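You operate a simulated robot arm through the tools that you are given. There is no shell and no other tool. Be economical: measure what you need, move in short steps, check, and stop when the job is done.

You are at the controls of a simulated robot arm. One attempt, no reset.

## Task
Change the label box over to the bundle marked MEDIUM.
Fine: stand the old bundle on the side table and let the black slider forward again. Set down upright: label bundle, what you pick out.
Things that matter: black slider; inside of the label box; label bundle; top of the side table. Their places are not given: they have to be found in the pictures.

The check looks at the end state, three seconds after you hand in, the way a careful person would. Anything else that was tipped, shoved, dropped, spilled or broken makes it a failure.

## Robot
A 7-joint arm with a two-finger parallel gripper, fixed in place. Base frame: the origin is at the foot of the arm, x ahead of it, y to its left, z up. Units: m, rad, N and s.
With the tool pointing down near the work surface it reaches from about 0.16 to 0.64 m from the base axis. Its first joint turns from -1.152 to 1.152 rad. Payload 1.57 kg.
The TCP is the grasp point between the finger pads, 0.03 m short of the fingertips. In the tool frame z runs along the fingers and y along their closing line. Largest opening 0.11 m; finger width 0.024, thickness 0.012; the body of the gripper, 0.048 by 0.112 m, starts 0.078 m behind the TCP.
Orientation is that of the tool frame in the base frame, as a unit quaternion [w, x, y, z]. With the fingers straight down and closing along the base's y, the tool's x points along the base's -x, its y along +y and its z along -z.

## Interface
- The arm moves only by the tool drive_tool. Its argument "steps" is a list that holds one entry, the list of rows, each a list of 6 numbers: the shift along the tool's x, y, z in m, then the turn, a rotation vector about the tool's x, y, z in rad. In form: [[[x, y, z, ax, ay, az], ...]]. A call has 1 to 20 rows; each row is the pose to reach, as a shift and turn from the pose commanded when the call began, along the tool's axes at that moment. "grip" is the gripper command, from -1 (shut) to 1 (fully open), values between in proportion, set as the call begins (left out, the last holds). Rows are played at 5 a second. More than 0.05 m and 0.15 rad between two rows, or a gripper value outside its range, and nothing of the call is played. A pose out of reach is approached as far as the arm can. The call stops where the force on the tool passes 50 N (or 10 N more than at its start, if that is more) or the arm is blocked; 0.2 s more then pass. Each finger travels about 0.108 m/s and halts on what it meets, pressing with about 42 N; the grip force reading is that of the motor and also rises with nothing between the fingers. The clock runs only during rows and for 0.2 s after the last one: add rows that repeat a pose to give the fingers time. It gives the time, the measured TCP pose, the force on the tool (base axes), the opening and the grip force at its end, in the units of the frame above (readings bear some noise), with the torque about the TCP (base axes, N m) and any sound that the robot's microphone picked up.
- Cameras (640 x 400 px; columns grow to the right, rows downward): "scene" is fixed at [0.1467, -0.3922, 1.3976]; the picture's right is [0.89, -0.46, 0.00], its down [-0.35, -0.67, -0.65] and it looks along [0.30, 0.58, -0.76] (base axes); focal length 271 px, centre (320, 200). "wrist" rides on the gripper at [0.07, 0.016, -0.141] in the tool frame; the picture's right is [-0.23, 0.97, 0.00], its down [-0.86, -0.20, -0.48] and it looks along [-0.47, -0.11, 0.88] (tool axes); focal length 222 px, centre (320, 200).
- capture(camera): a new picture of that camera. No time passes.
- point_at(camera, pixels): for up to 12 pixels [column, row] of the newest picture of that camera ("zoom" is the newest enlarged one), the place [x, y, z] in the base frame of the surface seen there, good to about 0.002 m, but the place of the scene camera against the robot may be out by one fixed shift of up to 0.018 m in any direction. No time passes.
- inspect(camera, box): a new picture of the part [left, top, right, bottom] of that camera's present view, enlarged. No time passes.
- job_done(): hands the job in; it is judged then, once.

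Keep the steps short. Do not move on a guess: measure, check each grasp and each placing, and mend mistakes. In all there are 80 turns and 38 pictures (those below and enlarged ones count). Leave the gripper open and the arm clear of the work at the hand-in unless told otherwise, and finish with a single line.

The tools are called after "Emit:" as name(argument=value, ...) on one line, values as JSON. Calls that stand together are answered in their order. drive_tool: Moves the arm, as the interface text tells. Its arguments: {"type":"object","properties":{"steps":{"type":"array","items":{"type":"array","items":{"type":"array","items":{"type":"number"}}}},"grip":{"type":"number"}},"required":["steps"]} The other tools are called the same way: capture (camera) takes a picture; point_at (camera, pixels) gives the place of the surface under pixels of a picture; inspect (camera, box) takes an enlarged picture of a part of a camera's view; job_done () hands the job in.

At the start:

```text
time_s: 0.0
position: [0.3184, -0.1135, 1.1573]
orientation: [-0.001, 0.0, 1.0, 0.0]
contact_force: [0.4, 0.0, 0.0]
wrist_torque: [-0.02, 0.03, -0.01]
gripper_width: 0.11
grasp_force: 0.0
```

scene: 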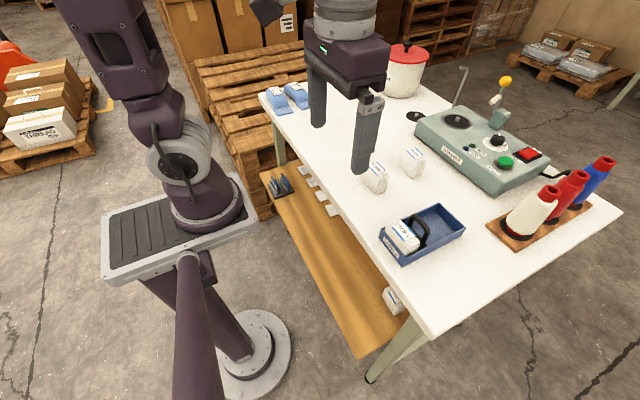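
wrist: 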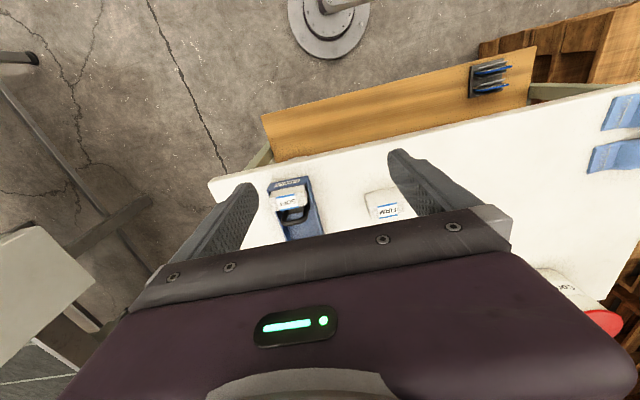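

I see a blue label box with a bundle and a black slider near (420,235), and white bundles at (375,178) and (411,160). I'll enlarge these areas.

Emit:
inspect(camera="scene", box=[340, 130, 480, 275])

Emit:
inspect(camera="scene", box=[250, 150, 430, 330])

Emit:
inspect(camera="wrist", box=[240, 160, 440, 250])

```text
2.76 times, centred on (410, 202) of scene
```

zoom: 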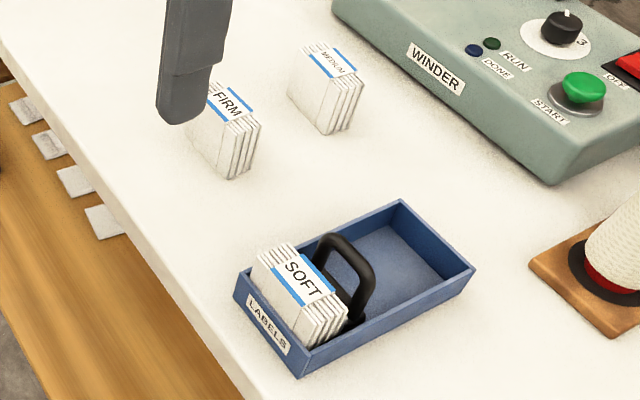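

```text
2.22 times, centred on (340, 240) of scene
```

zoom: 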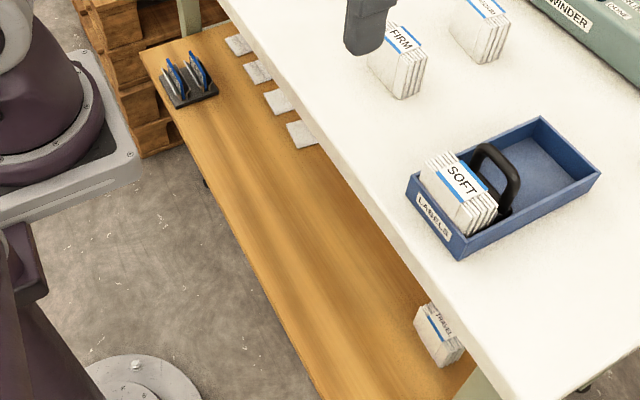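

```text
3.20 times, centred on (340, 205) of wrist
```

zoom: 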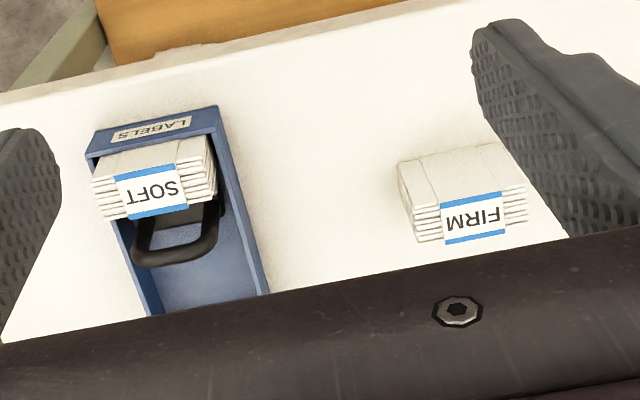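

Bundles: SOFT in the box, MEDIUM at about (415,162), FIRM near it. Now I'll measure the surfaces.

Emit:
point_at(camera="scene", pixels=[[300, 140], [450, 300], [275, 190], [340, 290], [330, 200], [393, 298], [405, 235], [411, 160], [375, 178], [440, 222], [160, 215], [260, 330]])

Emit:
capture(camera="scene")

```text
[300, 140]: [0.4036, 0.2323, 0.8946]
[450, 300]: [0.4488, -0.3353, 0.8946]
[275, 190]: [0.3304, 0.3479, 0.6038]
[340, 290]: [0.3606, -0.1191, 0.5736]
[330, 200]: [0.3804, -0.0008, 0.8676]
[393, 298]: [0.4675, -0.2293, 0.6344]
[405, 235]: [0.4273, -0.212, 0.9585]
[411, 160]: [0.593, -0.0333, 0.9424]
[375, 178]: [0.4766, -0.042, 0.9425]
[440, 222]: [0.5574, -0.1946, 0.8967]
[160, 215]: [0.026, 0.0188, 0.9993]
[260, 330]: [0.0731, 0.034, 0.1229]
```

```text
32 pictures are left
```

scene: 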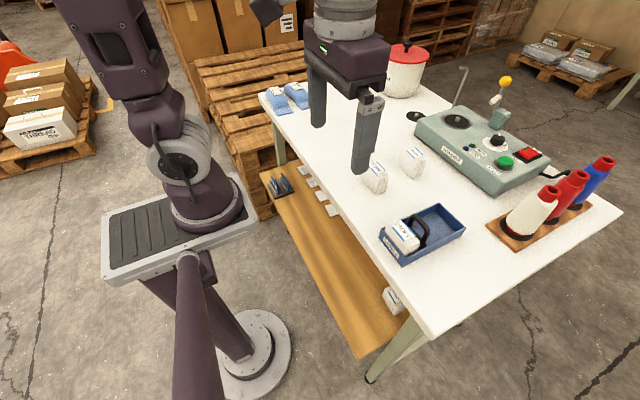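

The white top is at z≈0.895, the wooden shelf below it at 0.57. The white table top is the side table. I'll measure the box with the wrist camera, which has no fixed shift.

Emit:
inspect(camera="wrist", box=[250, 165, 350, 245])

```text
5.00 times, centred on (300, 205) of wrist
```

zoom: 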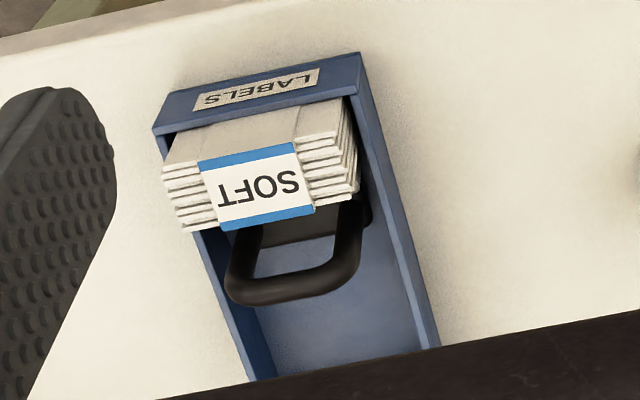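

Now measuring points on the box, bundle and slider.

Emit:
point_at(camera="zoom", pixels=[[163, 128], [356, 57], [434, 343], [172, 160], [338, 105], [190, 226], [352, 194], [256, 185], [250, 140], [285, 295], [335, 340], [300, 228]])

Emit:
point_at(camera="wrist", pixels=[[370, 198], [383, 196], [397, 193], [378, 212], [390, 212], [398, 208], [350, 220], [296, 201]])

```text
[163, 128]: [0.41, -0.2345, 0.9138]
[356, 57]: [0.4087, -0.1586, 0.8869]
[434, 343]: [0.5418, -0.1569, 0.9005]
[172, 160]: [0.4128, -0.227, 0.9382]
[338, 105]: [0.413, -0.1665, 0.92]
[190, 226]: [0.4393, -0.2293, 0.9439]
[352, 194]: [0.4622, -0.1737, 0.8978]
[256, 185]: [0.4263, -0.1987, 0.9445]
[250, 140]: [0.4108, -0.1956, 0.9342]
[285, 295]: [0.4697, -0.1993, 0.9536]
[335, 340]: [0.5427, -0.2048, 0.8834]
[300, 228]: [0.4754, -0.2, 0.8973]
```

```text
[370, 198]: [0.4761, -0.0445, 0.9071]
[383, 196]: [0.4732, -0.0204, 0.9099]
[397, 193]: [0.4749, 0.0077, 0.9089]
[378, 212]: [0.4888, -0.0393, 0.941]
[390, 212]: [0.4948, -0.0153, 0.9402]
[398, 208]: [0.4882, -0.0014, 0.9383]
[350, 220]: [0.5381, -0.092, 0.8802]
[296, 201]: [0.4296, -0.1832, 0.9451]
```

Table top is z≈0.880 in robot coordinates (scene camera is off by about 0.015). SOFT spans x 0.411–0.44, y −0.228 to −0.17, top 0.945. The slider handle is at x≈0.47, top ≈0.955. I'll move above the box for a closer look.

Emit:
drive_tool(steps=[[[-0.032, -0.018, 0.02, 0, 0, 0], [-0.064, -0.036, 0.04, 0, 0, 0], [-0.096, -0.054, 0.06, 0, 0, 0], [-0.128, -0.072, 0.08, 0, 0, 0], [-0.16, -0.087, 0.1, 0, 0, 0], [-0.16, -0.087, 0.1, 0, 0, 0]]], grip=1)

Emit:
capture(camera="wrist")

Emit:
inspect(camera="scene", box=[370, 190, 480, 275])

```text
time_s: 1.4
position: [0.4754, -0.1983, 1.0555]
orientation: [0.001, -0.002, 1.0, 0.0]
contact_force: [0.0, 0.2, -0.4]
wrist_torque: [-0.01, -0.03, 0.01]
gripper_width: 0.11
grasp_force: 0.1
```

```text
30 pictures are left
```

wrist: 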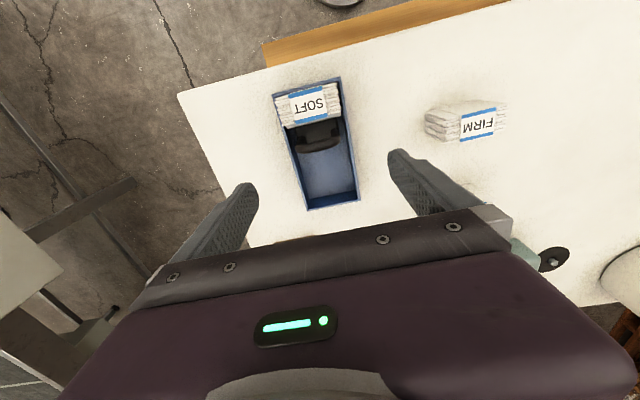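

```text
4.71 times, centred on (425, 232) of scene
```

zoom: 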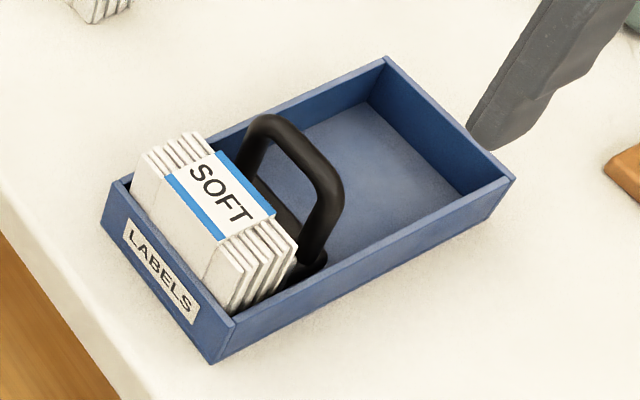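

Emit:
inspect(camera="wrist", box=[260, 65, 380, 215])

```text
2.67 times, centred on (320, 140) of wrist
```

zoom: 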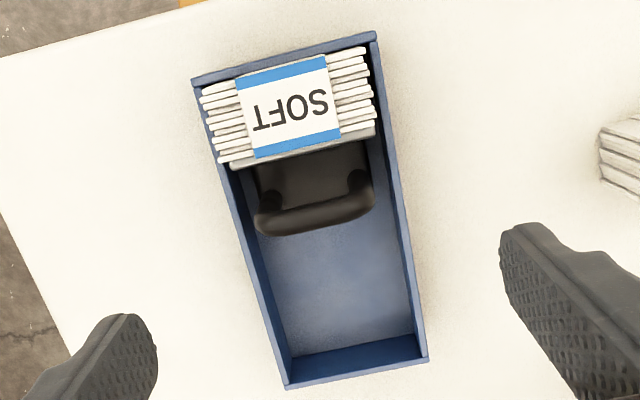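

Clear view from above; measuring box rim, bundle top, handle.

Emit:
point_at(camera="zoom", pixels=[[196, 80], [374, 36], [425, 359], [287, 384], [210, 90], [364, 55], [222, 158], [370, 125], [290, 105], [264, 222], [366, 203], [315, 215]])

Emit:
point_at(camera="zoom", pixels=[[300, 155], [272, 200], [357, 180], [315, 175], [216, 100], [228, 145], [358, 70], [368, 110], [232, 165], [376, 132], [330, 290], [385, 180]])

```text
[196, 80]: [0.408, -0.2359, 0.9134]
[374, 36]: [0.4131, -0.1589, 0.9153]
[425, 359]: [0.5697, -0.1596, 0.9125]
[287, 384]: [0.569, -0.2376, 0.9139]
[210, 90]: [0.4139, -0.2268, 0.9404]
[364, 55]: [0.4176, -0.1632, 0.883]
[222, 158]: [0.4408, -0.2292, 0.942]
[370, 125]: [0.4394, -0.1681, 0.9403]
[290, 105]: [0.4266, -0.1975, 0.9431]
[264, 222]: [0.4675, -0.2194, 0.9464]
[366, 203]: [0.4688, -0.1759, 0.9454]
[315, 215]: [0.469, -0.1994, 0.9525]
```

```text
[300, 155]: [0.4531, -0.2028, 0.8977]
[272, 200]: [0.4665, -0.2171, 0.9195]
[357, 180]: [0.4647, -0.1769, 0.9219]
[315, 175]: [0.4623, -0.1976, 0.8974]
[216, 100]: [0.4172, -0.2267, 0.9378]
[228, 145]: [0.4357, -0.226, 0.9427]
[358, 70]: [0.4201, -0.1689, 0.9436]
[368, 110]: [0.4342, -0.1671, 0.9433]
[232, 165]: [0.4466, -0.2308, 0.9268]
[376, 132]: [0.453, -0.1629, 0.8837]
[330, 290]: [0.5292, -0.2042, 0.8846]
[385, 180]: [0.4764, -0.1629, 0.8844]
```

Box rim: x 0.408–0.570, y −0.237 to −0.158, z 0.914. The handle loop is at x≈0.467, y −0.219 to −0.176, top ≈0.953. I'll lower with fingers open to either side of the loop, tips just above the rim, without closing.

Emit:
drive_tool(steps=[[[0.008, 0, 0.03, 0, 0, 0], [0.008, 0, 0.06, 0, 0, 0], [0.008, 0, 0.085, 0, 0, 0], [0.008, 0, 0.102, 0, 0, 0], [0.008, 0, 0.102, 0, 0, 0]]])

Emit:
inspect(camera="wrist", box=[220, 60, 420, 220])

Emit:
inspect(camera="scene", box=[370, 180, 480, 275])

```text
time_s: 2.6
position: [0.4698, -0.1985, 0.9536]
orientation: [0.0, -0.001, 1.0, 0.0]
contact_force: [0.4, 0.8, -0.5]
wrist_torque: [-0.03, -0.02, 0.01]
gripper_width: 0.1098
grasp_force: 0.0
```

```text
2.50 times, centred on (320, 140) of wrist
```

zoom: 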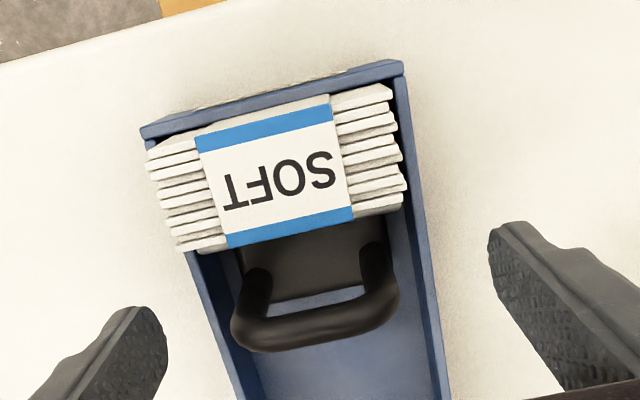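

```text
4.21 times, centred on (425, 228) of scene
```

zoom: 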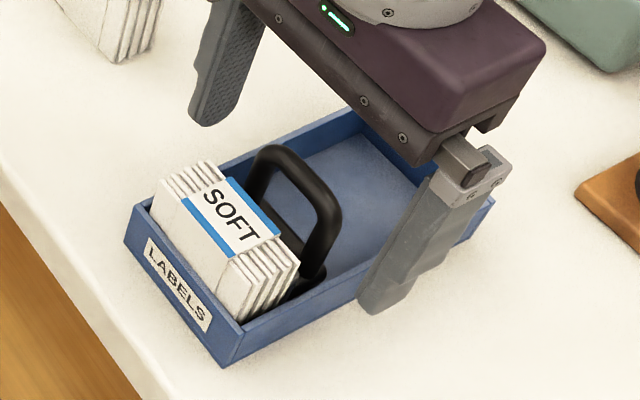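

Fingers straddle the loop (tips z≈0.924, above the rim). Closing on the handle.

Emit:
drive_tool(steps=[[[0, 0, 0, 0, 0, 0], [0, 0, 0, 0, 0, 0], [0, 0, 0, 0, 0, 0], [0, 0, 0, 0, 0, 0]]], grip=-0.3)

```text
time_s: 3.6
position: [0.4704, -0.201, 0.955]
orientation: [0.0, 0.0, 1.0, -0.001]
contact_force: [1.3, -26.8, -7.9]
wrist_torque: [-0.33, -0.11, 0.03]
gripper_width: 0.0524
grasp_force: 44.7
```

Gripped (0.052), with a sideways load of −27 N: my centre is a few mm too far to +y. I'll relieve it, then pull slowly to +x.

Emit:
drive_tool(steps=[[[0, -0.0025, 0, 0, 0, 0], [0, -0.0025, 0, 0, 0, 0]]])

```text
time_s: 4.2
position: [0.4699, -0.2002, 0.9537]
orientation: [0.0, -0.001, 1.0, 0.001]
contact_force: [0.4, -13.1, -4.4]
wrist_torque: [0.18, -0.17, -0.36]
gripper_width: 0.0524
grasp_force: 45.5
```

Emit:
drive_tool(steps=[[[-0.01, -0.002, 0, 0, 0, 0], [-0.02, -0.002, 0, 0, 0, 0], [-0.03, -0.002, 0, 0, 0, 0], [-0.03, -0.002, 0, 0, 0, 0]]])

Emit:
inspect(camera="wrist", box=[220, 40, 420, 220])

```text
time_s: 5.2
position: [0.5019, -0.1998, 0.9529]
orientation: [-0.001, -0.002, 1.0, 0.002]
contact_force: [-1.1, 36.5, 7.3]
wrist_torque: [1.39, 0.53, 0.25]
gripper_width: 0.0528
grasp_force: 44.9
```

```text
2.22 times, centred on (320, 130) of wrist
```

zoom: 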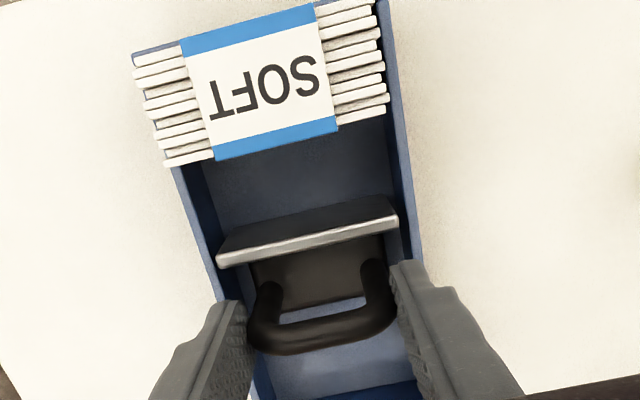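

The slider follows easily (only ~1 N) and SOFT stands still. Lateral load is now +36 N, so I'll relieve that and then pull further.

Emit:
drive_tool(steps=[[[0, 0.002, 0, 0, 0, 0], [0, 0.002, 0, 0, 0, 0]]])

```text
time_s: 5.8
position: [0.5015, -0.1998, 0.9548]
orientation: [0.0, 0.0, 1.0, 0.001]
contact_force: [-1.7, 28.7, -0.9]
wrist_torque: [0.98, 0.32, 0.36]
gripper_width: 0.0524
grasp_force: 45.3
```

Emit:
drive_tool(steps=[[[-0.005, 0.003, 0, 0, 0, 0], [-0.01, 0.003, 0, 0, 0, 0], [-0.02, 0.003, 0, 0, 0, 0], [-0.02, 0.003, 0, 0, 0, 0]]])

Emit:
inspect(camera="scene", box=[370, 180, 480, 275])

```text
time_s: 6.8
position: [0.5206, -0.2015, 0.9546]
orientation: [-0.001, 0.001, 1.0, -0.001]
contact_force: [-1.8, -3.7, -23.2]
wrist_torque: [0.21, -0.59, -0.56]
gripper_width: 0.053
grasp_force: 45.2
```

```text
4.21 times, centred on (425, 228) of scene
```

zoom: 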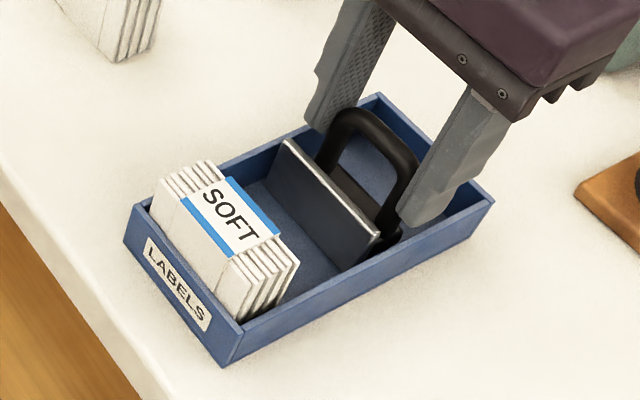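

The box hasn't moved. I'll pull on toward the rear and listen for a catch.

Emit:
drive_tool(steps=[[[-0.008, 0, 0, 0, 0, 0], [-0.016, 0, 0, 0, 0, 0], [-0.024, 0, 0, 0, 0, 0], [-0.024, 0, 0, 0, 0, 0]]])

```text
time_s: 7.8
position: [0.5402, -0.2007, 0.9553]
orientation: [-0.005, 0.0, 1.0, -0.001]
contact_force: [-38.3, -11.0, 3.6]
wrist_torque: [-0.03, 1.11, -0.09]
gripper_width: 0.0529
grasp_force: 45.4
```

It reached the end stop (−38 N at x≈0.540). I'll back off a bit, then open to see whether the slider stays.

Emit:
drive_tool(steps=[[[0.005, 0, 0, 0, 0, 0], [0.005, 0, 0, 0, 0, 0]]])

Emit:
drive_tool(steps=[[[0, 0, 0, 0, 0, 0], [0, 0, 0, 0, 0, 0]]], grip=0.4)

Emit:
inspect(camera="scene", box=[370, 180, 480, 275])

```text
time_s: 8.4
position: [0.5408, -0.1999, 0.9546]
orientation: [0.001, 0.0, 1.0, -0.001]
contact_force: [-10.0, -17.4, -6.6]
wrist_torque: [-0.22, 0.41, 0.25]
gripper_width: 0.0526
grasp_force: 44.6
```

```text
time_s: 9.0
position: [0.5398, -0.1987, 0.9543]
orientation: [0.001, -0.001, 1.0, 0.001]
contact_force: [0.0, -0.3, -0.2]
wrist_torque: [0.0, -0.02, 0.01]
gripper_width: 0.0773
grasp_force: 0.0
```

```text
4.21 times, centred on (425, 228) of scene
```

zoom: 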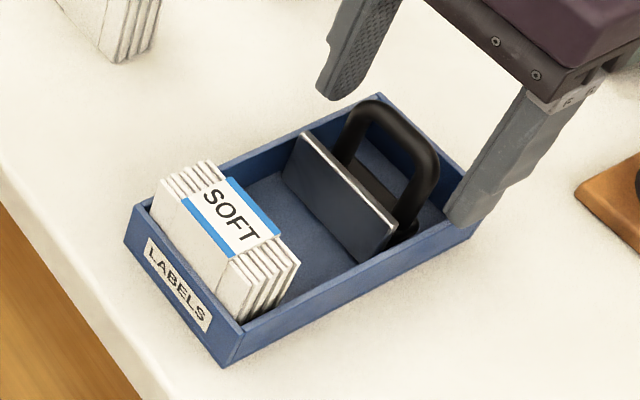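

The slider stays at the rear end. Next I rise, move over SOFT and stop above it to check.

Emit:
drive_tool(steps=[[[0, 0, -0.03, 0, 0, 0], [0, 0, -0.06, 0, 0, 0], [0.04, 0, -0.06, 0, 0, 0], [0.08, 0, -0.06, 0, 0, 0], [0.113, -0.001, -0.06, 0, 0, 0], [0.113, -0.001, -0.06, 0, 0, 0]]], grip=0.6)

Emit:
capture(camera="wrist")

```text
time_s: 10.4
position: [0.4249, -0.2014, 1.0153]
orientation: [0.0, 0.001, 1.0, 0.0]
contact_force: [0.1, -1.0, 0.2]
wrist_torque: [0.02, -0.01, 0.01]
gripper_width: 0.0879
grasp_force: 0.1
```

```text
22 pictures are left
```

wrist: 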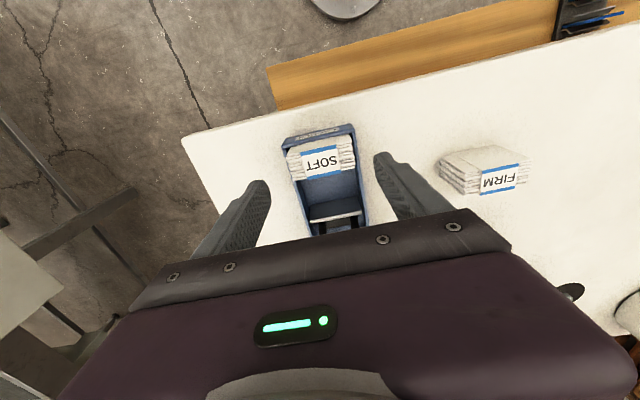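

Emit:
point_at(camera="wrist", pixels=[[290, 152], [293, 178], [354, 141], [353, 165], [322, 162], [335, 209], [290, 160], [353, 152]])

```text
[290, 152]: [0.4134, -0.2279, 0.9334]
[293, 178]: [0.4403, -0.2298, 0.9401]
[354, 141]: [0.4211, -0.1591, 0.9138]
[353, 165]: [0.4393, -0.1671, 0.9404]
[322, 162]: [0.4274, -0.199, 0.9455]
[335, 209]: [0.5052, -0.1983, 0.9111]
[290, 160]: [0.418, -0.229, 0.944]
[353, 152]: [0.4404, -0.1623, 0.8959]
```

SOFT is centred at (0.427, −0.198). I'll lower onto it with a small correction, tips at ≈0.922.

Emit:
drive_tool(steps=[[[-0.002, 0.002, 0.02, 0, 0, 0], [-0.002, 0.002, 0.04, 0, 0, 0], [-0.002, 0.002, 0.055, 0, 0, 0], [-0.002, 0.002, 0.063, 0, 0, 0], [-0.002, 0.002, 0.063, 0, 0, 0]]])

Emit:
drive_tool(steps=[[[0, 0, 0, 0, 0, 0], [0, 0, 0, 0, 0, 0], [0, 0, 0, 0, 0, 0]]], grip=0)

```text
time_s: 11.6
position: [0.4291, -0.1969, 0.9505]
orientation: [0.0, 0.0, 1.0, 0.0]
contact_force: [-0.4, -0.5, 0.0]
wrist_torque: [0.0, -0.03, 0.0]
gripper_width: 0.0881
grasp_force: 0.0
```

```text
time_s: 12.4
position: [0.428, -0.1974, 0.9504]
orientation: [0.0, 0.0, 1.0, 0.0]
contact_force: [-0.1, -0.1, 0.5]
wrist_torque: [0.01, -0.03, 0.02]
gripper_width: 0.0648
grasp_force: 42.2
```

Gripped at 0.065, no side load. Lifting straight up.

Emit:
drive_tool(steps=[[[0, 0, -0.01, 0, 0, 0], [0, 0, -0.03, 0, 0, 0], [0, 0, -0.06, 0, 0, 0], [0, 0, -0.1, 0, 0, 0], [0, 0, -0.1, 0, 0, 0]]])

Emit:
capture(camera="scene")

```text
time_s: 13.6
position: [0.4285, -0.1983, 1.0506]
orientation: [0.001, 0.0, 1.0, 0.001]
contact_force: [0.3, 0.9, -0.1]
wrist_torque: [0.01, -0.03, 0.04]
gripper_width: 0.0548
grasp_force: 0.0
```

```text
21 pictures are left
```

scene: 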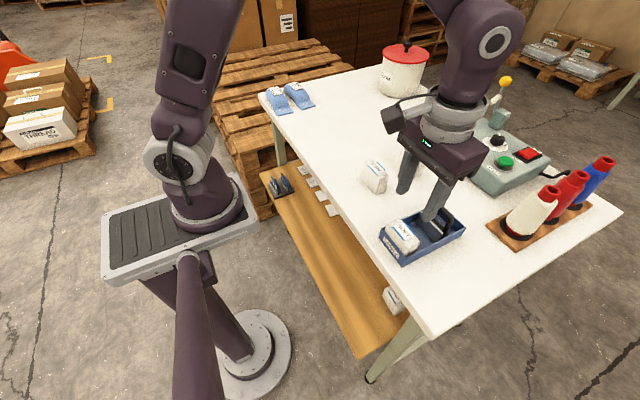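

The fingers closed to 0.055 on lifting: SOFT slipped out. I'll check how it stands.

Emit:
inspect(camera="wrist", box=[240, 60, 400, 210])

Emit:
inspect(camera="scene", box=[370, 190, 480, 275])

```text
2.67 times, centred on (320, 135) of wrist
```

zoom: 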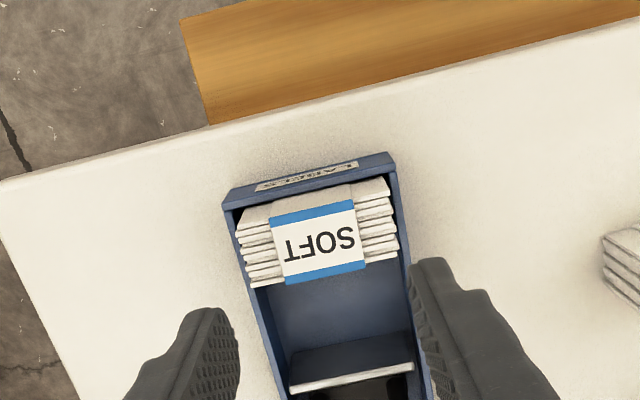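

```text
4.71 times, centred on (425, 232) of scene
```

zoom: 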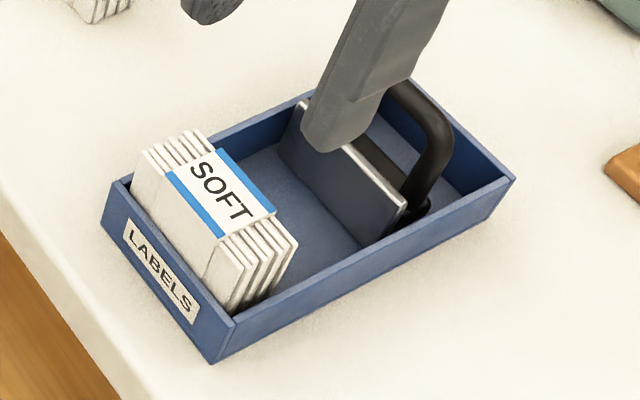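

SOFT is still upright and in place. Gripping across the leaf edges slips, so I'll grip through the stack (along x) above the rim. I'll open and turn the tool 90° at this height.

Emit:
drive_tool(steps=[[[0, 0, 0, 0, 0, 0.143], [0, 0, 0, 0, 0, 0.286], [0, 0, 0, 0, 0, 0.429], [0, 0, 0, 0, 0, 0.572], [0, 0, 0, 0, 0, 0.715], [0, 0, 0, 0, 0, 0.858], [0, 0, 0, 0, 0, 1.001], [0, 0, 0, 0, 0, 1.144], [0, 0, 0, 0, 0, 1.287], [0, 0, 0, 0, 0, 1.43], [0, 0, 0, 0, 0, 1.5708], [0, 0, 0, 0, 0, 1.5708], [0, 0, 0, 0, 0, 1.5708]]], grip=0.2)

Emit:
capture(camera="wrist")

```text
time_s: 16.4
position: [0.4286, -0.199, 1.0514]
orientation: [0.0, 0.707, 0.707, 0.0]
contact_force: [0.1, -0.6, -0.3]
wrist_torque: [0.0, -0.01, 0.0]
gripper_width: 0.066
grasp_force: 0.1
```

```text
18 pictures are left
```

wrist: 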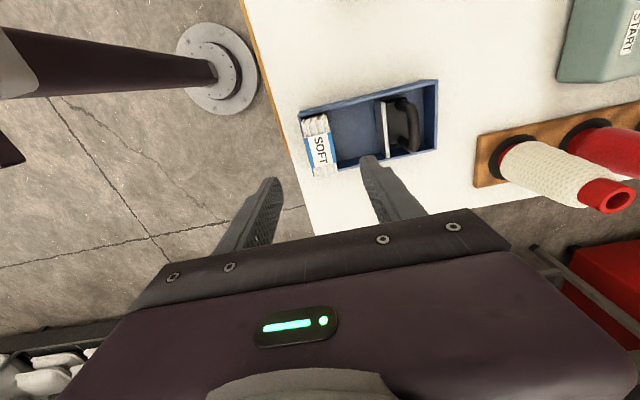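

Emit:
point_at(camera="wrist", pixels=[[303, 120], [325, 116], [313, 175], [336, 172], [320, 150], [309, 150], [330, 148], [384, 103]])

```text
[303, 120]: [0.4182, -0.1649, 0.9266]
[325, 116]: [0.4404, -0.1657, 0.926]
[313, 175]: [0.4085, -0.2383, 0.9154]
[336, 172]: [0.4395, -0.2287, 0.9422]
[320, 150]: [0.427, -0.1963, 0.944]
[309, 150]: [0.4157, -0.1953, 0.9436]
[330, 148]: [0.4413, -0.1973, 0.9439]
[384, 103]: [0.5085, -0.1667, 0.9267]
```

SOFT's thickness spans x 0.413–0.442. Descending with tips to ≈0.919, just above the front rim.

Emit:
drive_tool(steps=[[[0.001, 0.001, 0.04, 0, 0, 0], [0.001, 0.001, 0.075, 0, 0, 0], [0.001, 0.001, 0.095, 0, 0, 0], [0.001, 0.001, 0.102, 0, 0, 0], [0.001, 0.001, 0.102, 0, 0, 0]]])

Emit:
drive_tool(steps=[[[0, 0, 0, 0, 0, 0], [0, 0, 0, 0, 0, 0], [0, 0, 0, 0, 0, 0], [0, 0, 0, 0, 0, 0]]], grip=-1)

```text
time_s: 17.6
position: [0.4294, -0.1979, 0.95]
orientation: [0.0, 0.707, 0.707, 0.0]
contact_force: [0.2, -0.2, -0.8]
wrist_torque: [0.0, -0.04, 0.02]
gripper_width: 0.0661
grasp_force: 0.1
```

```text
time_s: 18.6
position: [0.4293, -0.198, 0.9495]
orientation: [0.0, 0.707, 0.707, 0.0]
contact_force: [-0.5, 0.0, 0.3]
wrist_torque: [0.05, -0.01, 0.02]
gripper_width: 0.0288
grasp_force: 39.1
```

Gripped at 0.029, the stack's thickness. I'll lift 3 cm and see whether it holds.

Emit:
drive_tool(steps=[[[0, 0, -0.005, 0, 0, 0], [0, 0, -0.015, 0, 0, 0], [0, 0, -0.03, 0, 0, 0], [0, 0, -0.03, 0, 0, 0]]])

```text
time_s: 19.6
position: [0.4293, -0.1976, 0.9815]
orientation: [0.0, 0.708, 0.707, 0.0]
contact_force: [-0.3, -0.7, -1.5]
wrist_torque: [-0.02, -0.03, -0.02]
gripper_width: 0.0289
grasp_force: 39.0
```

It holds. Lifting on and carrying it to the free spot near (0.45, 0.10), staying above FIRM.

Emit:
drive_tool(steps=[[[0, 0, -0.04, 0, 0, 0], [0, 0, -0.08, 0, 0, 0], [0.03, 0, -0.08, 0, 0, 0], [0.07, 0.003, -0.08, 0, 0, 0], [0.11, 0.006, -0.08, 0, 0, 0], [0.15, 0.01, -0.08, 0, 0, 0], [0.19, 0.013, -0.08, 0, 0, 0], [0.23, 0.016, -0.08, 0, 0, 0], [0.27, 0.02, -0.08, 0, 0, 0], [0.298, 0.021, -0.08, 0, 0, 0], [0.298, 0.021, -0.08, 0, 0, 0]]])

Emit:
capture(camera="scene")

```text
time_s: 22.0
position: [0.4507, 0.1018, 1.0585]
orientation: [0.0, 0.707, 0.708, 0.0]
contact_force: [-0.3, 0.6, -0.5]
wrist_torque: [0.02, 0.01, -0.01]
gripper_width: 0.0289
grasp_force: 38.8
```

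```text
17 pictures are left
```

scene: 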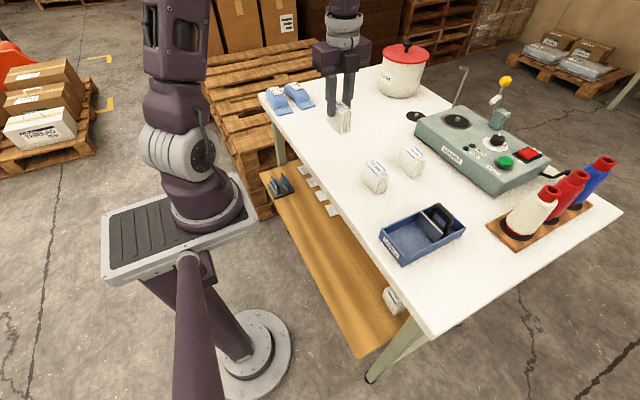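

Bundle held, area below free. Lowering to just above the table.

Emit:
drive_tool(steps=[[[0, 0, 0.04, 0, 0, 0], [0, 0, 0.08, 0, 0, 0], [0, 0, 0.1, 0, 0, 0], [0, 0, 0.106, 0, 0, 0], [0, 0, 0.106, 0, 0, 0]]])

Emit:
drive_tool(steps=[[[0, 0, 0.002, 0, 0, 0], [0, 0, 0.004, 0, 0, 0], [0, 0, 0.006, 0, 0, 0], [0, 0, 0.006, 0, 0, 0]]])

```text
time_s: 23.2
position: [0.4515, 0.1008, 0.9532]
orientation: [0.0, 0.706, 0.708, 0.0]
contact_force: [0.8, -0.5, -0.7]
wrist_torque: [-0.02, -0.01, 0.01]
gripper_width: 0.0288
grasp_force: 38.8
```

```text
time_s: 24.2
position: [0.4503, 0.1024, 0.947]
orientation: [0.0, 0.706, 0.708, 0.0]
contact_force: [-0.3, 0.9, -1.4]
wrist_torque: [-0.02, -0.04, 0.0]
gripper_width: 0.0293
grasp_force: 38.8
```

No contact yet at z 0.947; going down in 1 mm steps.

Emit:
drive_tool(steps=[[[0, 0, 0.001, 0, 0, 0], [0, 0, 0.002, 0, 0, 0], [0, 0, 0.003, 0, 0, 0], [0, 0, 0.003, 0, 0, 0]]])

```text
time_s: 25.2
position: [0.4512, 0.1008, 0.9466]
orientation: [0.0, 0.706, 0.708, 0.001]
contact_force: [-1.9, 5.7, 27.4]
wrist_torque: [0.08, 0.16, 0.0]
gripper_width: 0.0289
grasp_force: 39.1
```

Contact (27 N up). I'll ease off 2 mm, then open.

Emit:
drive_tool(steps=[[[0, 0, -0.002, 0, 0, 0], [0, 0, -0.002, 0, 0, 0]]])

Emit:
drive_tool(steps=[[[0, 0, 0, 0, 0, 0], [0, 0, 0, 0, 0, 0], [0, 0, 0, 0, 0, 0]]], grip=0.2)

Emit:
drive_tool(steps=[[[0, 0, -0.03, 0, 0, 0], [0, 0, -0.07, 0, 0, 0], [0, 0, -0.11, 0, 0, 0], [0, 0, -0.11, 0, 0, 0]]])

Emit:
capture(camera="wrist")

```text
time_s: 25.8
position: [0.4497, 0.1006, 0.9471]
orientation: [-0.001, 0.707, 0.708, -0.001]
contact_force: [0.4, -0.3, -1.1]
wrist_torque: [0.0, 0.02, -0.01]
gripper_width: 0.029
grasp_force: 38.4
```

```text
time_s: 26.6
position: [0.4501, 0.1007, 0.9467]
orientation: [0.0, 0.707, 0.707, -0.001]
contact_force: [-0.5, 0.4, -0.3]
wrist_torque: [0.01, 0.04, 0.01]
gripper_width: 0.0659
grasp_force: 0.0
```

```text
time_s: 27.6
position: [0.4503, 0.1002, 1.0592]
orientation: [0.0, 0.707, 0.707, -0.001]
contact_force: [0.0, 0.3, -0.3]
wrist_torque: [0.03, 0.0, -0.03]
gripper_width: 0.0661
grasp_force: 0.0
```

```text
16 pictures are left
```

wrist: 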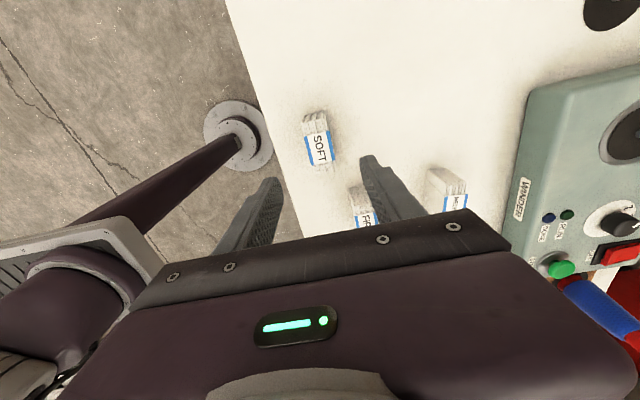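

SOFT stands upright on the table. MEDIUM is at about (445,190); I'll measure it and the winder next to it.

Emit:
point_at(camera="wrist", pixels=[[430, 172], [440, 172], [464, 185], [450, 200], [520, 185], [545, 195], [559, 270], [615, 220], [318, 150], [622, 256], [500, 220], [448, 187]])

Emit:
inspect(camera="wrist", box=[300, 100, 520, 240])

```text
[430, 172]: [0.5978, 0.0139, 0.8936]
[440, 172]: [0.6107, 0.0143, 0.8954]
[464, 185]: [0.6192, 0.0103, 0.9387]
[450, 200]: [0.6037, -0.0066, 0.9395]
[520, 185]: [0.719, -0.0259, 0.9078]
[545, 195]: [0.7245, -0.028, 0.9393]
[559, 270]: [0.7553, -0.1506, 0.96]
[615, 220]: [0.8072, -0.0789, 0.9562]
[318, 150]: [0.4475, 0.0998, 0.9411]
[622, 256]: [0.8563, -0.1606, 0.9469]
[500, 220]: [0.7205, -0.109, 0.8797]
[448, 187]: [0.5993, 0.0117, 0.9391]
```

```text
2.86 times, centred on (410, 170) of wrist
```

zoom: 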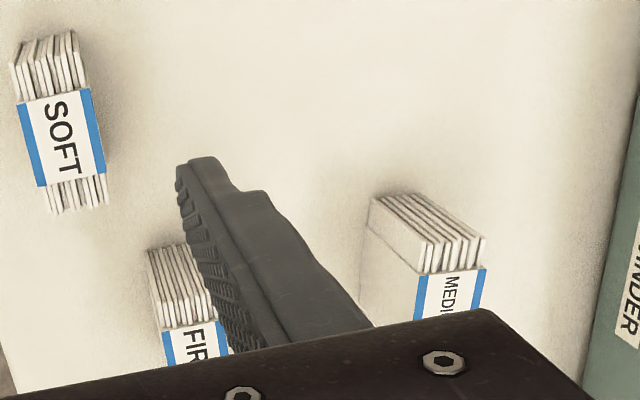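

MEDIUM is near (0.608, −0.018); the winder starts at x≈0.72, so there is room. Moving above MEDIUM.

Emit:
drive_tool(steps=[[[-0.024, 0.032, 0, 0, 0, 0], [-0.048, 0.064, 0, 0, 0, 0], [-0.072, 0.096, 0, 0, 0, 0], [-0.096, 0.128, 0, 0, 0, 0], [-0.118, 0.157, 0, 0, 0, 0], [-0.118, 0.157, 0, 0, 0, 0]]])

Emit:
inspect(camera="wrist", box=[240, 80, 420, 220])

```text
time_s: 29.0
position: [0.609, -0.0178, 1.0558]
orientation: [0.0, 0.707, 0.707, -0.001]
contact_force: [-0.2, 0.2, 0.0]
wrist_torque: [0.01, -0.04, -0.04]
gripper_width: 0.066
grasp_force: 0.1
```

```text
2.86 times, centred on (330, 150) of wrist
```

zoom: 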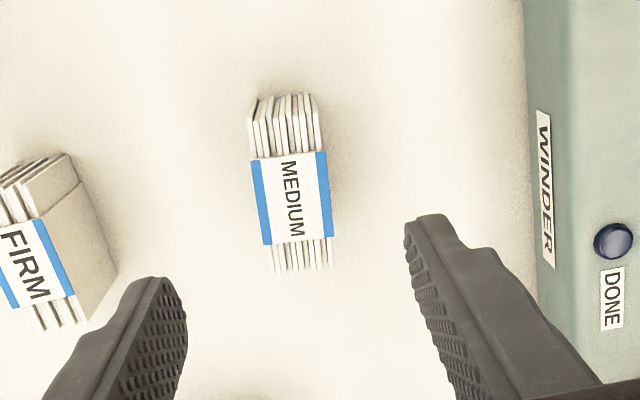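

Emit:
point_at(camera="zoom", pixels=[[258, 128], [314, 125], [254, 165], [322, 155], [266, 240], [333, 235], [278, 268], [328, 262], [292, 200], [130, 270], [45, 260], [110, 280]])

```text
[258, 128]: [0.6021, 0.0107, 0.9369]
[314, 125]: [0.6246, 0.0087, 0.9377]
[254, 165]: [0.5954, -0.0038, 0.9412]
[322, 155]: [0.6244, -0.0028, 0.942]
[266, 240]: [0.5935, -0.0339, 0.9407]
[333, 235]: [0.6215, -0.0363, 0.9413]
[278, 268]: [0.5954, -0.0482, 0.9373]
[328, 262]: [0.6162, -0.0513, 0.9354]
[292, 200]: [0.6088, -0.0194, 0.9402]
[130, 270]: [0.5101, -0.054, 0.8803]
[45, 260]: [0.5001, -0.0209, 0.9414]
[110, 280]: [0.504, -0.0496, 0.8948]
```

MEDIUM is centred at (0.609, −0.0195), yawed about 0.09 rad. I'll align and lower to z 0.945 (tips will clear the rim later).

Emit:
drive_tool(steps=[[[-0.002, 0, 0.0, 0, 0, 0.09], [-0.002, 0, 0.04, 0, 0, 0.09], [-0.002, 0, 0.08, 0, 0, 0.09], [-0.002, 0, 0.1, 0, 0, 0.09], [-0.002, 0, 0.11, 0, 0, 0.09], [-0.002, 0, 0.11, 0, 0, 0.09]]])

Emit:
inspect(camera="wrist", box=[220, 80, 420, 220])

```text
time_s: 30.4
position: [0.6083, -0.0198, 0.9485]
orientation: [0.0, 0.738, 0.675, 0.0]
contact_force: [0.5, -0.7, -0.2]
wrist_torque: [-0.01, 0.02, 0.0]
gripper_width: 0.066
grasp_force: 0.0
```

```text
2.86 times, centred on (320, 150) of wrist
```

zoom: 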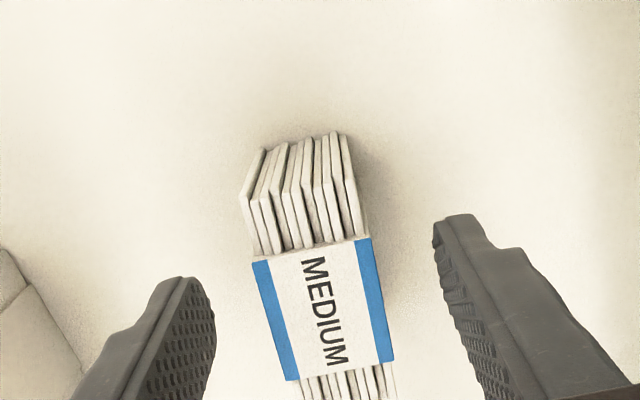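

Aligned. Lowering 2 mm more and closing.

Emit:
drive_tool(steps=[[[0, 0, 0.002, 0, 0, 0], [0, 0, 0.002, 0, 0, 0]]])

Emit:
drive_tool(steps=[[[0, 0, 0, 0, 0, 0], [0, 0, 0, 0, 0, 0], [0, 0, 0, 0, 0, 0], [0, 0, 0, 0, 0, 0]]], grip=-1)

Emit:
drive_tool(steps=[[[0, 0, -0.01, 0, 0, 0], [0, 0, -0.04, 0, 0, 0], [0, 0, -0.08, 0, 0, 0], [0, 0, -0.115, 0, 0, 0], [0, 0, -0.115, 0, 0, -0.09], [0, 0, -0.115, 0, 0, -0.09]]])

```text
time_s: 31.0
position: [0.6079, -0.0183, 0.9455]
orientation: [0.0, 0.738, 0.675, 0.0]
contact_force: [0.2, 0.4, -0.2]
wrist_torque: [-0.02, 0.0, -0.05]
gripper_width: 0.0661
grasp_force: 0.0
```

```text
time_s: 32.0
position: [0.6069, -0.0181, 0.9461]
orientation: [0.001, 0.738, 0.675, 0.0]
contact_force: [0.1, 0.7, -0.7]
wrist_torque: [-0.01, -0.02, -0.02]
gripper_width: 0.0288
grasp_force: 38.7
```

```text
time_s: 33.4
position: [0.6076, -0.0205, 1.0602]
orientation: [0.0, 0.706, 0.708, 0.0]
contact_force: [0.8, 0.4, -0.4]
wrist_torque: [0.01, 0.01, 0.02]
gripper_width: 0.0288
grasp_force: 39.0
```

MEDIUM is held (0.029) and turned square. Carrying it over the front of the box.

Emit:
drive_tool(steps=[[[-0.029, -0.0296, 0, 0, 0, 0], [-0.058, -0.0592, 0, 0, 0, 0], [-0.087, -0.0888, 0, 0, 0, 0], [-0.116, -0.1184, 0, 0, 0, 0], [-0.146, -0.148, 0, 0, 0, 0], [-0.176, -0.177, 0, 0, 0, 0], [-0.176, -0.177, 0, 0, 0, 0]]])

Emit:
inspect(camera="wrist", box=[220, 60, 460, 220])

```text
time_s: 35.0
position: [0.4283, -0.197, 1.0596]
orientation: [0.0, 0.707, 0.707, 0.0]
contact_force: [0.1, 0.2, -0.3]
wrist_torque: [0.01, 0.01, 0.01]
gripper_width: 0.0289
grasp_force: 38.4
```

```text
2.50 times, centred on (340, 140) of wrist
```

zoom: 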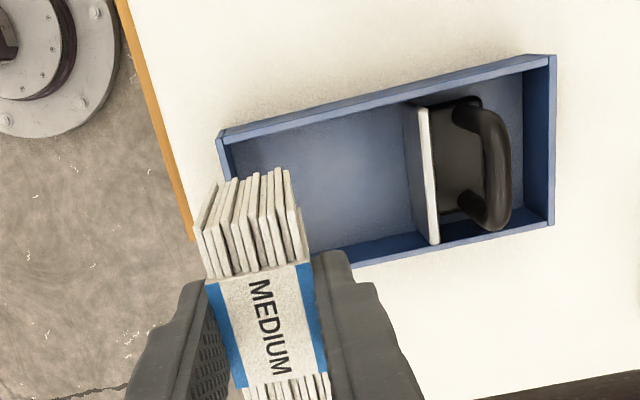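

Slider still at the rear, box empty. Measuring the bundle in the hand and the box's walls.

Emit:
point_at(camera="zoom", pixels=[[213, 195], [285, 185], [202, 228], [296, 215], [206, 282], [310, 264], [240, 180], [265, 330], [222, 135], [550, 60], [552, 225], [425, 120]])

Emit:
point_at(camera="zoom", pixels=[[226, 185], [240, 172], [235, 160], [248, 385], [285, 380], [320, 378], [540, 62], [400, 92], [400, 100], [530, 215], [300, 255], [305, 240]])

```text
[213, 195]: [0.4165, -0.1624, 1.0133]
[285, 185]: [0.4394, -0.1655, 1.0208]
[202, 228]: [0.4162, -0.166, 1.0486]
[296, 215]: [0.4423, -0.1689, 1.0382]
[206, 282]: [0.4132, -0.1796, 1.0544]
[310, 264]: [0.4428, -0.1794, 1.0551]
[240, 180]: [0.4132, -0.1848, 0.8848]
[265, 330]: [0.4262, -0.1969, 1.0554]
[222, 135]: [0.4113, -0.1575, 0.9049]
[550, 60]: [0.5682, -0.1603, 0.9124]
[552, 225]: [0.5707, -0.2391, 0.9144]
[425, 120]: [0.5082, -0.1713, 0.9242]
```

```text
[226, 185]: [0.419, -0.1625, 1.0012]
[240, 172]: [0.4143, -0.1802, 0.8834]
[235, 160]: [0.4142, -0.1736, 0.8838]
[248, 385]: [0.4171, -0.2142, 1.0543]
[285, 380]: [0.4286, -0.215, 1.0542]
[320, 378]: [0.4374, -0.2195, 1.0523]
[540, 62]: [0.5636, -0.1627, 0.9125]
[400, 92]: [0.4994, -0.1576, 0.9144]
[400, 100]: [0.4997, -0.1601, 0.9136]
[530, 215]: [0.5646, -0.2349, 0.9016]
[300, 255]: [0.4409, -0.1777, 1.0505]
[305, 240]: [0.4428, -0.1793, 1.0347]
```

Bundle front is at x 0.413, flush with the wall line, so I shift +4.5 mm in x and −1.5 mm in y, then lower in stages.

Emit:
drive_tool(steps=[[[-0.0015, 0.0045, 0.0, 0, 0, 0], [-0.0015, 0.0045, 0.03, 0, 0, 0], [-0.0015, 0.0045, 0.06, 0, 0, 0], [-0.0015, 0.0045, 0.07, 0, 0, 0], [-0.0015, 0.0045, 0.07, 0, 0, 0]]])

Emit:
inspect(camera="scene", box=[370, 180, 480, 275])

Emit:
inspect(camera="wrist", box=[220, 60, 460, 220])

```text
time_s: 36.2
position: [0.4339, -0.1973, 0.9898]
orientation: [0.0, 0.707, 0.707, -0.001]
contact_force: [0.8, -0.3, -0.5]
wrist_torque: [-0.02, 0.01, 0.01]
gripper_width: 0.0289
grasp_force: 38.4
```

```text
4.21 times, centred on (425, 228) of scene
```

zoom: 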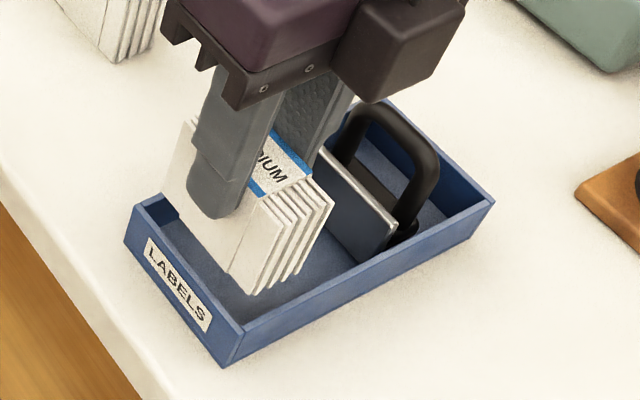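

```text
2.50 times, centred on (340, 140) of wrist
```

zoom: 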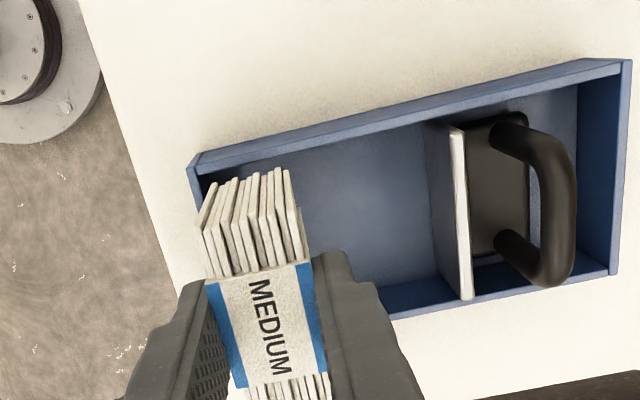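

Clearance visible at the +y wall and the front wall. Lowering into the box.

Emit:
drive_tool(steps=[[[0, 0, 0.01, 0, 0, 0], [0, 0, 0.02, 0, 0, 0], [0, 0, 0.03, 0, 0, 0], [0, 0, 0.036, 0, 0, 0], [0, 0, 0.036, 0, 0, 0]]])

Emit:
drive_tool(steps=[[[0, 0, 0.001, 0, 0, 0], [0, 0, 0.002, 0, 0, 0], [0, 0, 0.003, 0, 0, 0], [0, 0, 0.004, 0, 0, 0]]])

```text
time_s: 37.4
position: [0.4363, -0.1976, 0.9544]
orientation: [-0.001, 0.707, 0.708, 0.0]
contact_force: [0.3, 0.4, -1.0]
wrist_torque: [0.01, -0.02, -0.03]
gripper_width: 0.0286
grasp_force: 38.8
```

```text
time_s: 38.4
position: [0.4342, -0.1963, 0.9502]
orientation: [0.0, 0.706, 0.708, 0.001]
contact_force: [0.9, 0.4, -1.3]
wrist_torque: [-0.02, 0.02, 0.0]
gripper_width: 0.0288
grasp_force: 38.7
```

Emit:
drive_tool(steps=[[[0, 0, 0.001, 0, 0, 0], [0, 0, 0.002, 0, 0, 0], [0, 0, 0.002, 0, 0, 0]]])

```text
time_s: 39.2
position: [0.4351, -0.197, 0.9494]
orientation: [0.001, 0.707, 0.707, 0.0]
contact_force: [-2.0, 5.5, 32.4]
wrist_torque: [0.33, 0.23, 0.01]
gripper_width: 0.0291
grasp_force: 38.9
```

Floor contact (32 N), at the expected height. Easing off, opening, and rising.

Emit:
drive_tool(steps=[[[0, 0, -0.0015, 0, 0, 0], [0, 0, -0.0015, 0, 0, 0]]])

Emit:
drive_tool(steps=[[[0, 0, 0, 0, 0, 0], [0, 0, 0, 0, 0, 0], [0, 0, 0, 0, 0, 0]]], grip=0.1)

Emit:
drive_tool(steps=[[[0, 0, -0.03, 0, 0, 0], [0, 0, -0.07, 0, 0, 0], [0, 0, -0.1, 0, 0, 0], [0, 0, -0.1, 0, 0, 0]]])

Emit:
inspect(camera="wrist", box=[260, 70, 460, 210])

```text
time_s: 39.8
position: [0.4347, -0.1964, 0.9501]
orientation: [0.0, 0.706, 0.708, 0.0]
contact_force: [2.2, 0.3, 8.4]
wrist_torque: [-0.06, -0.2, 0.03]
gripper_width: 0.0288
grasp_force: 38.5
```

```text
time_s: 40.6
position: [0.4345, -0.1961, 0.9502]
orientation: [0.0, 0.707, 0.707, 0.0]
contact_force: [0.6, 0.0, 0.1]
wrist_torque: [0.02, -0.03, -0.01]
gripper_width: 0.0604
grasp_force: 0.0
```

```text
time_s: 41.6
position: [0.4337, -0.198, 1.0502]
orientation: [0.0, 0.706, 0.708, 0.0]
contact_force: [0.5, -0.7, -0.1]
wrist_torque: [-0.02, 0.0, 0.01]
gripper_width: 0.0603
grasp_force: 0.1
```

```text
2.86 times, centred on (360, 140) of wrist
```

zoom: 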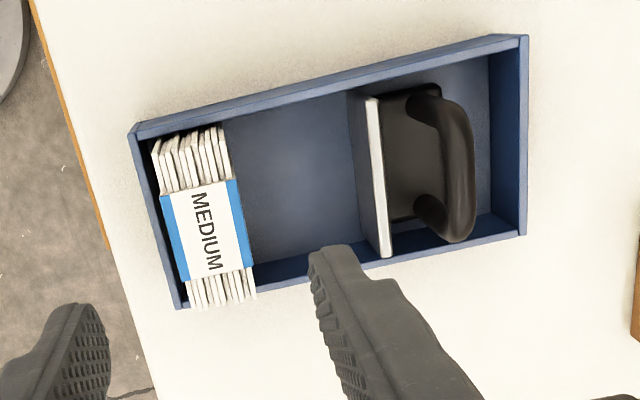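

MEDIUM stands upright in the box. Now the slider: I turn the tool back 90° and go above the handle with the fingers open along y.

Emit:
drive_tool(steps=[[[0, 0.01, 0, 0, 0, -0.143], [0, 0.02, 0, 0, 0, -0.286], [0, 0.03, 0, 0, 0, -0.429], [0, 0.04, 0, 0, 0, -0.572], [0, 0.05, 0, 0, 0, -0.715], [0, 0.06, 0, 0, 0, -0.858], [0, 0.07, 0, 0, 0, -1.001], [-0.001, 0.08, 0, 0, 0, -1.144], [-0.002, 0.09, 0, 0, 0, -1.287], [-0.003, 0.1, 0, 0, 0, -1.43], [-0.003, 0.106, 0, 0, 0, -1.5708], [-0.003, 0.106, 0, 0, 0, -1.5708], [-0.003, 0.106, 0, 0, 0, -1.5708]]], grip=0.5)

Emit:
inspect(camera="wrist", box=[240, 60, 400, 210])

```text
time_s: 44.4
position: [0.5416, -0.1998, 1.0498]
orientation: [-0.001, 0.0, 1.0, 0.0]
contact_force: [-0.6, 0.1, -0.4]
wrist_torque: [0.01, -0.01, 0.0]
gripper_width: 0.0827
grasp_force: 0.1
```

```text
2.67 times, centred on (320, 135) of wrist
```

zoom: 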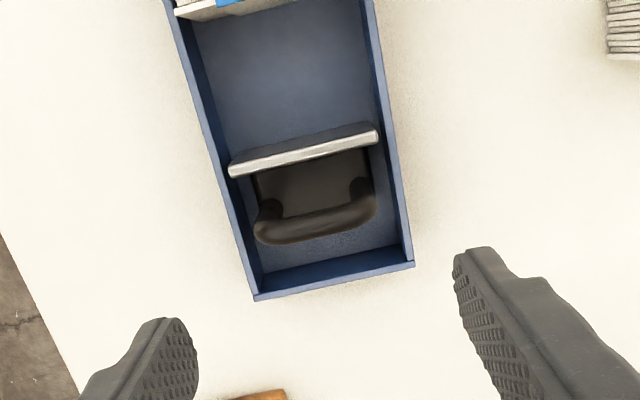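

Emit:
point_at(camera="zoom", pixels=[[258, 230], [374, 207], [315, 225], [315, 215], [256, 222], [376, 200], [240, 168], [372, 137]])

```text
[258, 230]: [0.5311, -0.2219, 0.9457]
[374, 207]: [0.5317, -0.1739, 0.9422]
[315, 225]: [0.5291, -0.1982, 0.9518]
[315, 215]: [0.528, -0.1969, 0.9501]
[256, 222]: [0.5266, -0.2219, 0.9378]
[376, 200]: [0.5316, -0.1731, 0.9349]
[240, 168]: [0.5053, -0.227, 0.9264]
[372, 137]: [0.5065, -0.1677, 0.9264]
```

Handle bar is at x≈0.530, centre y≈−0.198. Lowering around it and closing gently.

Emit:
drive_tool(steps=[[[0.0105, 0.001, 0.03, 0, 0, 0], [0.0105, 0.001, 0.06, 0, 0, 0], [0.0105, 0.001, 0.085, 0, 0, 0], [0.0105, 0.001, 0.096, 0, 0, 0], [0.0105, 0.001, 0.096, 0, 0, 0]]])

Emit:
drive_tool(steps=[[[0, 0, 0, 0, 0, 0], [0, 0, 0, 0, 0, 0], [0, 0, 0, 0, 0, 0]]], grip=-0.1)

```text
time_s: 45.6
position: [0.5296, -0.1988, 0.9512]
orientation: [0.0, 0.0, 1.0, 0.0]
contact_force: [0.2, -0.7, 0.3]
wrist_torque: [-0.01, -0.01, 0.03]
gripper_width: 0.0827
grasp_force: 0.1
```

```text
time_s: 46.4
position: [0.531, -0.1985, 0.9523]
orientation: [0.001, 0.0, 1.0, 0.0]
contact_force: [0.0, -6.5, -4.2]
wrist_torque: [-0.09, 0.02, 0.0]
gripper_width: 0.0558
grasp_force: 3.6
```

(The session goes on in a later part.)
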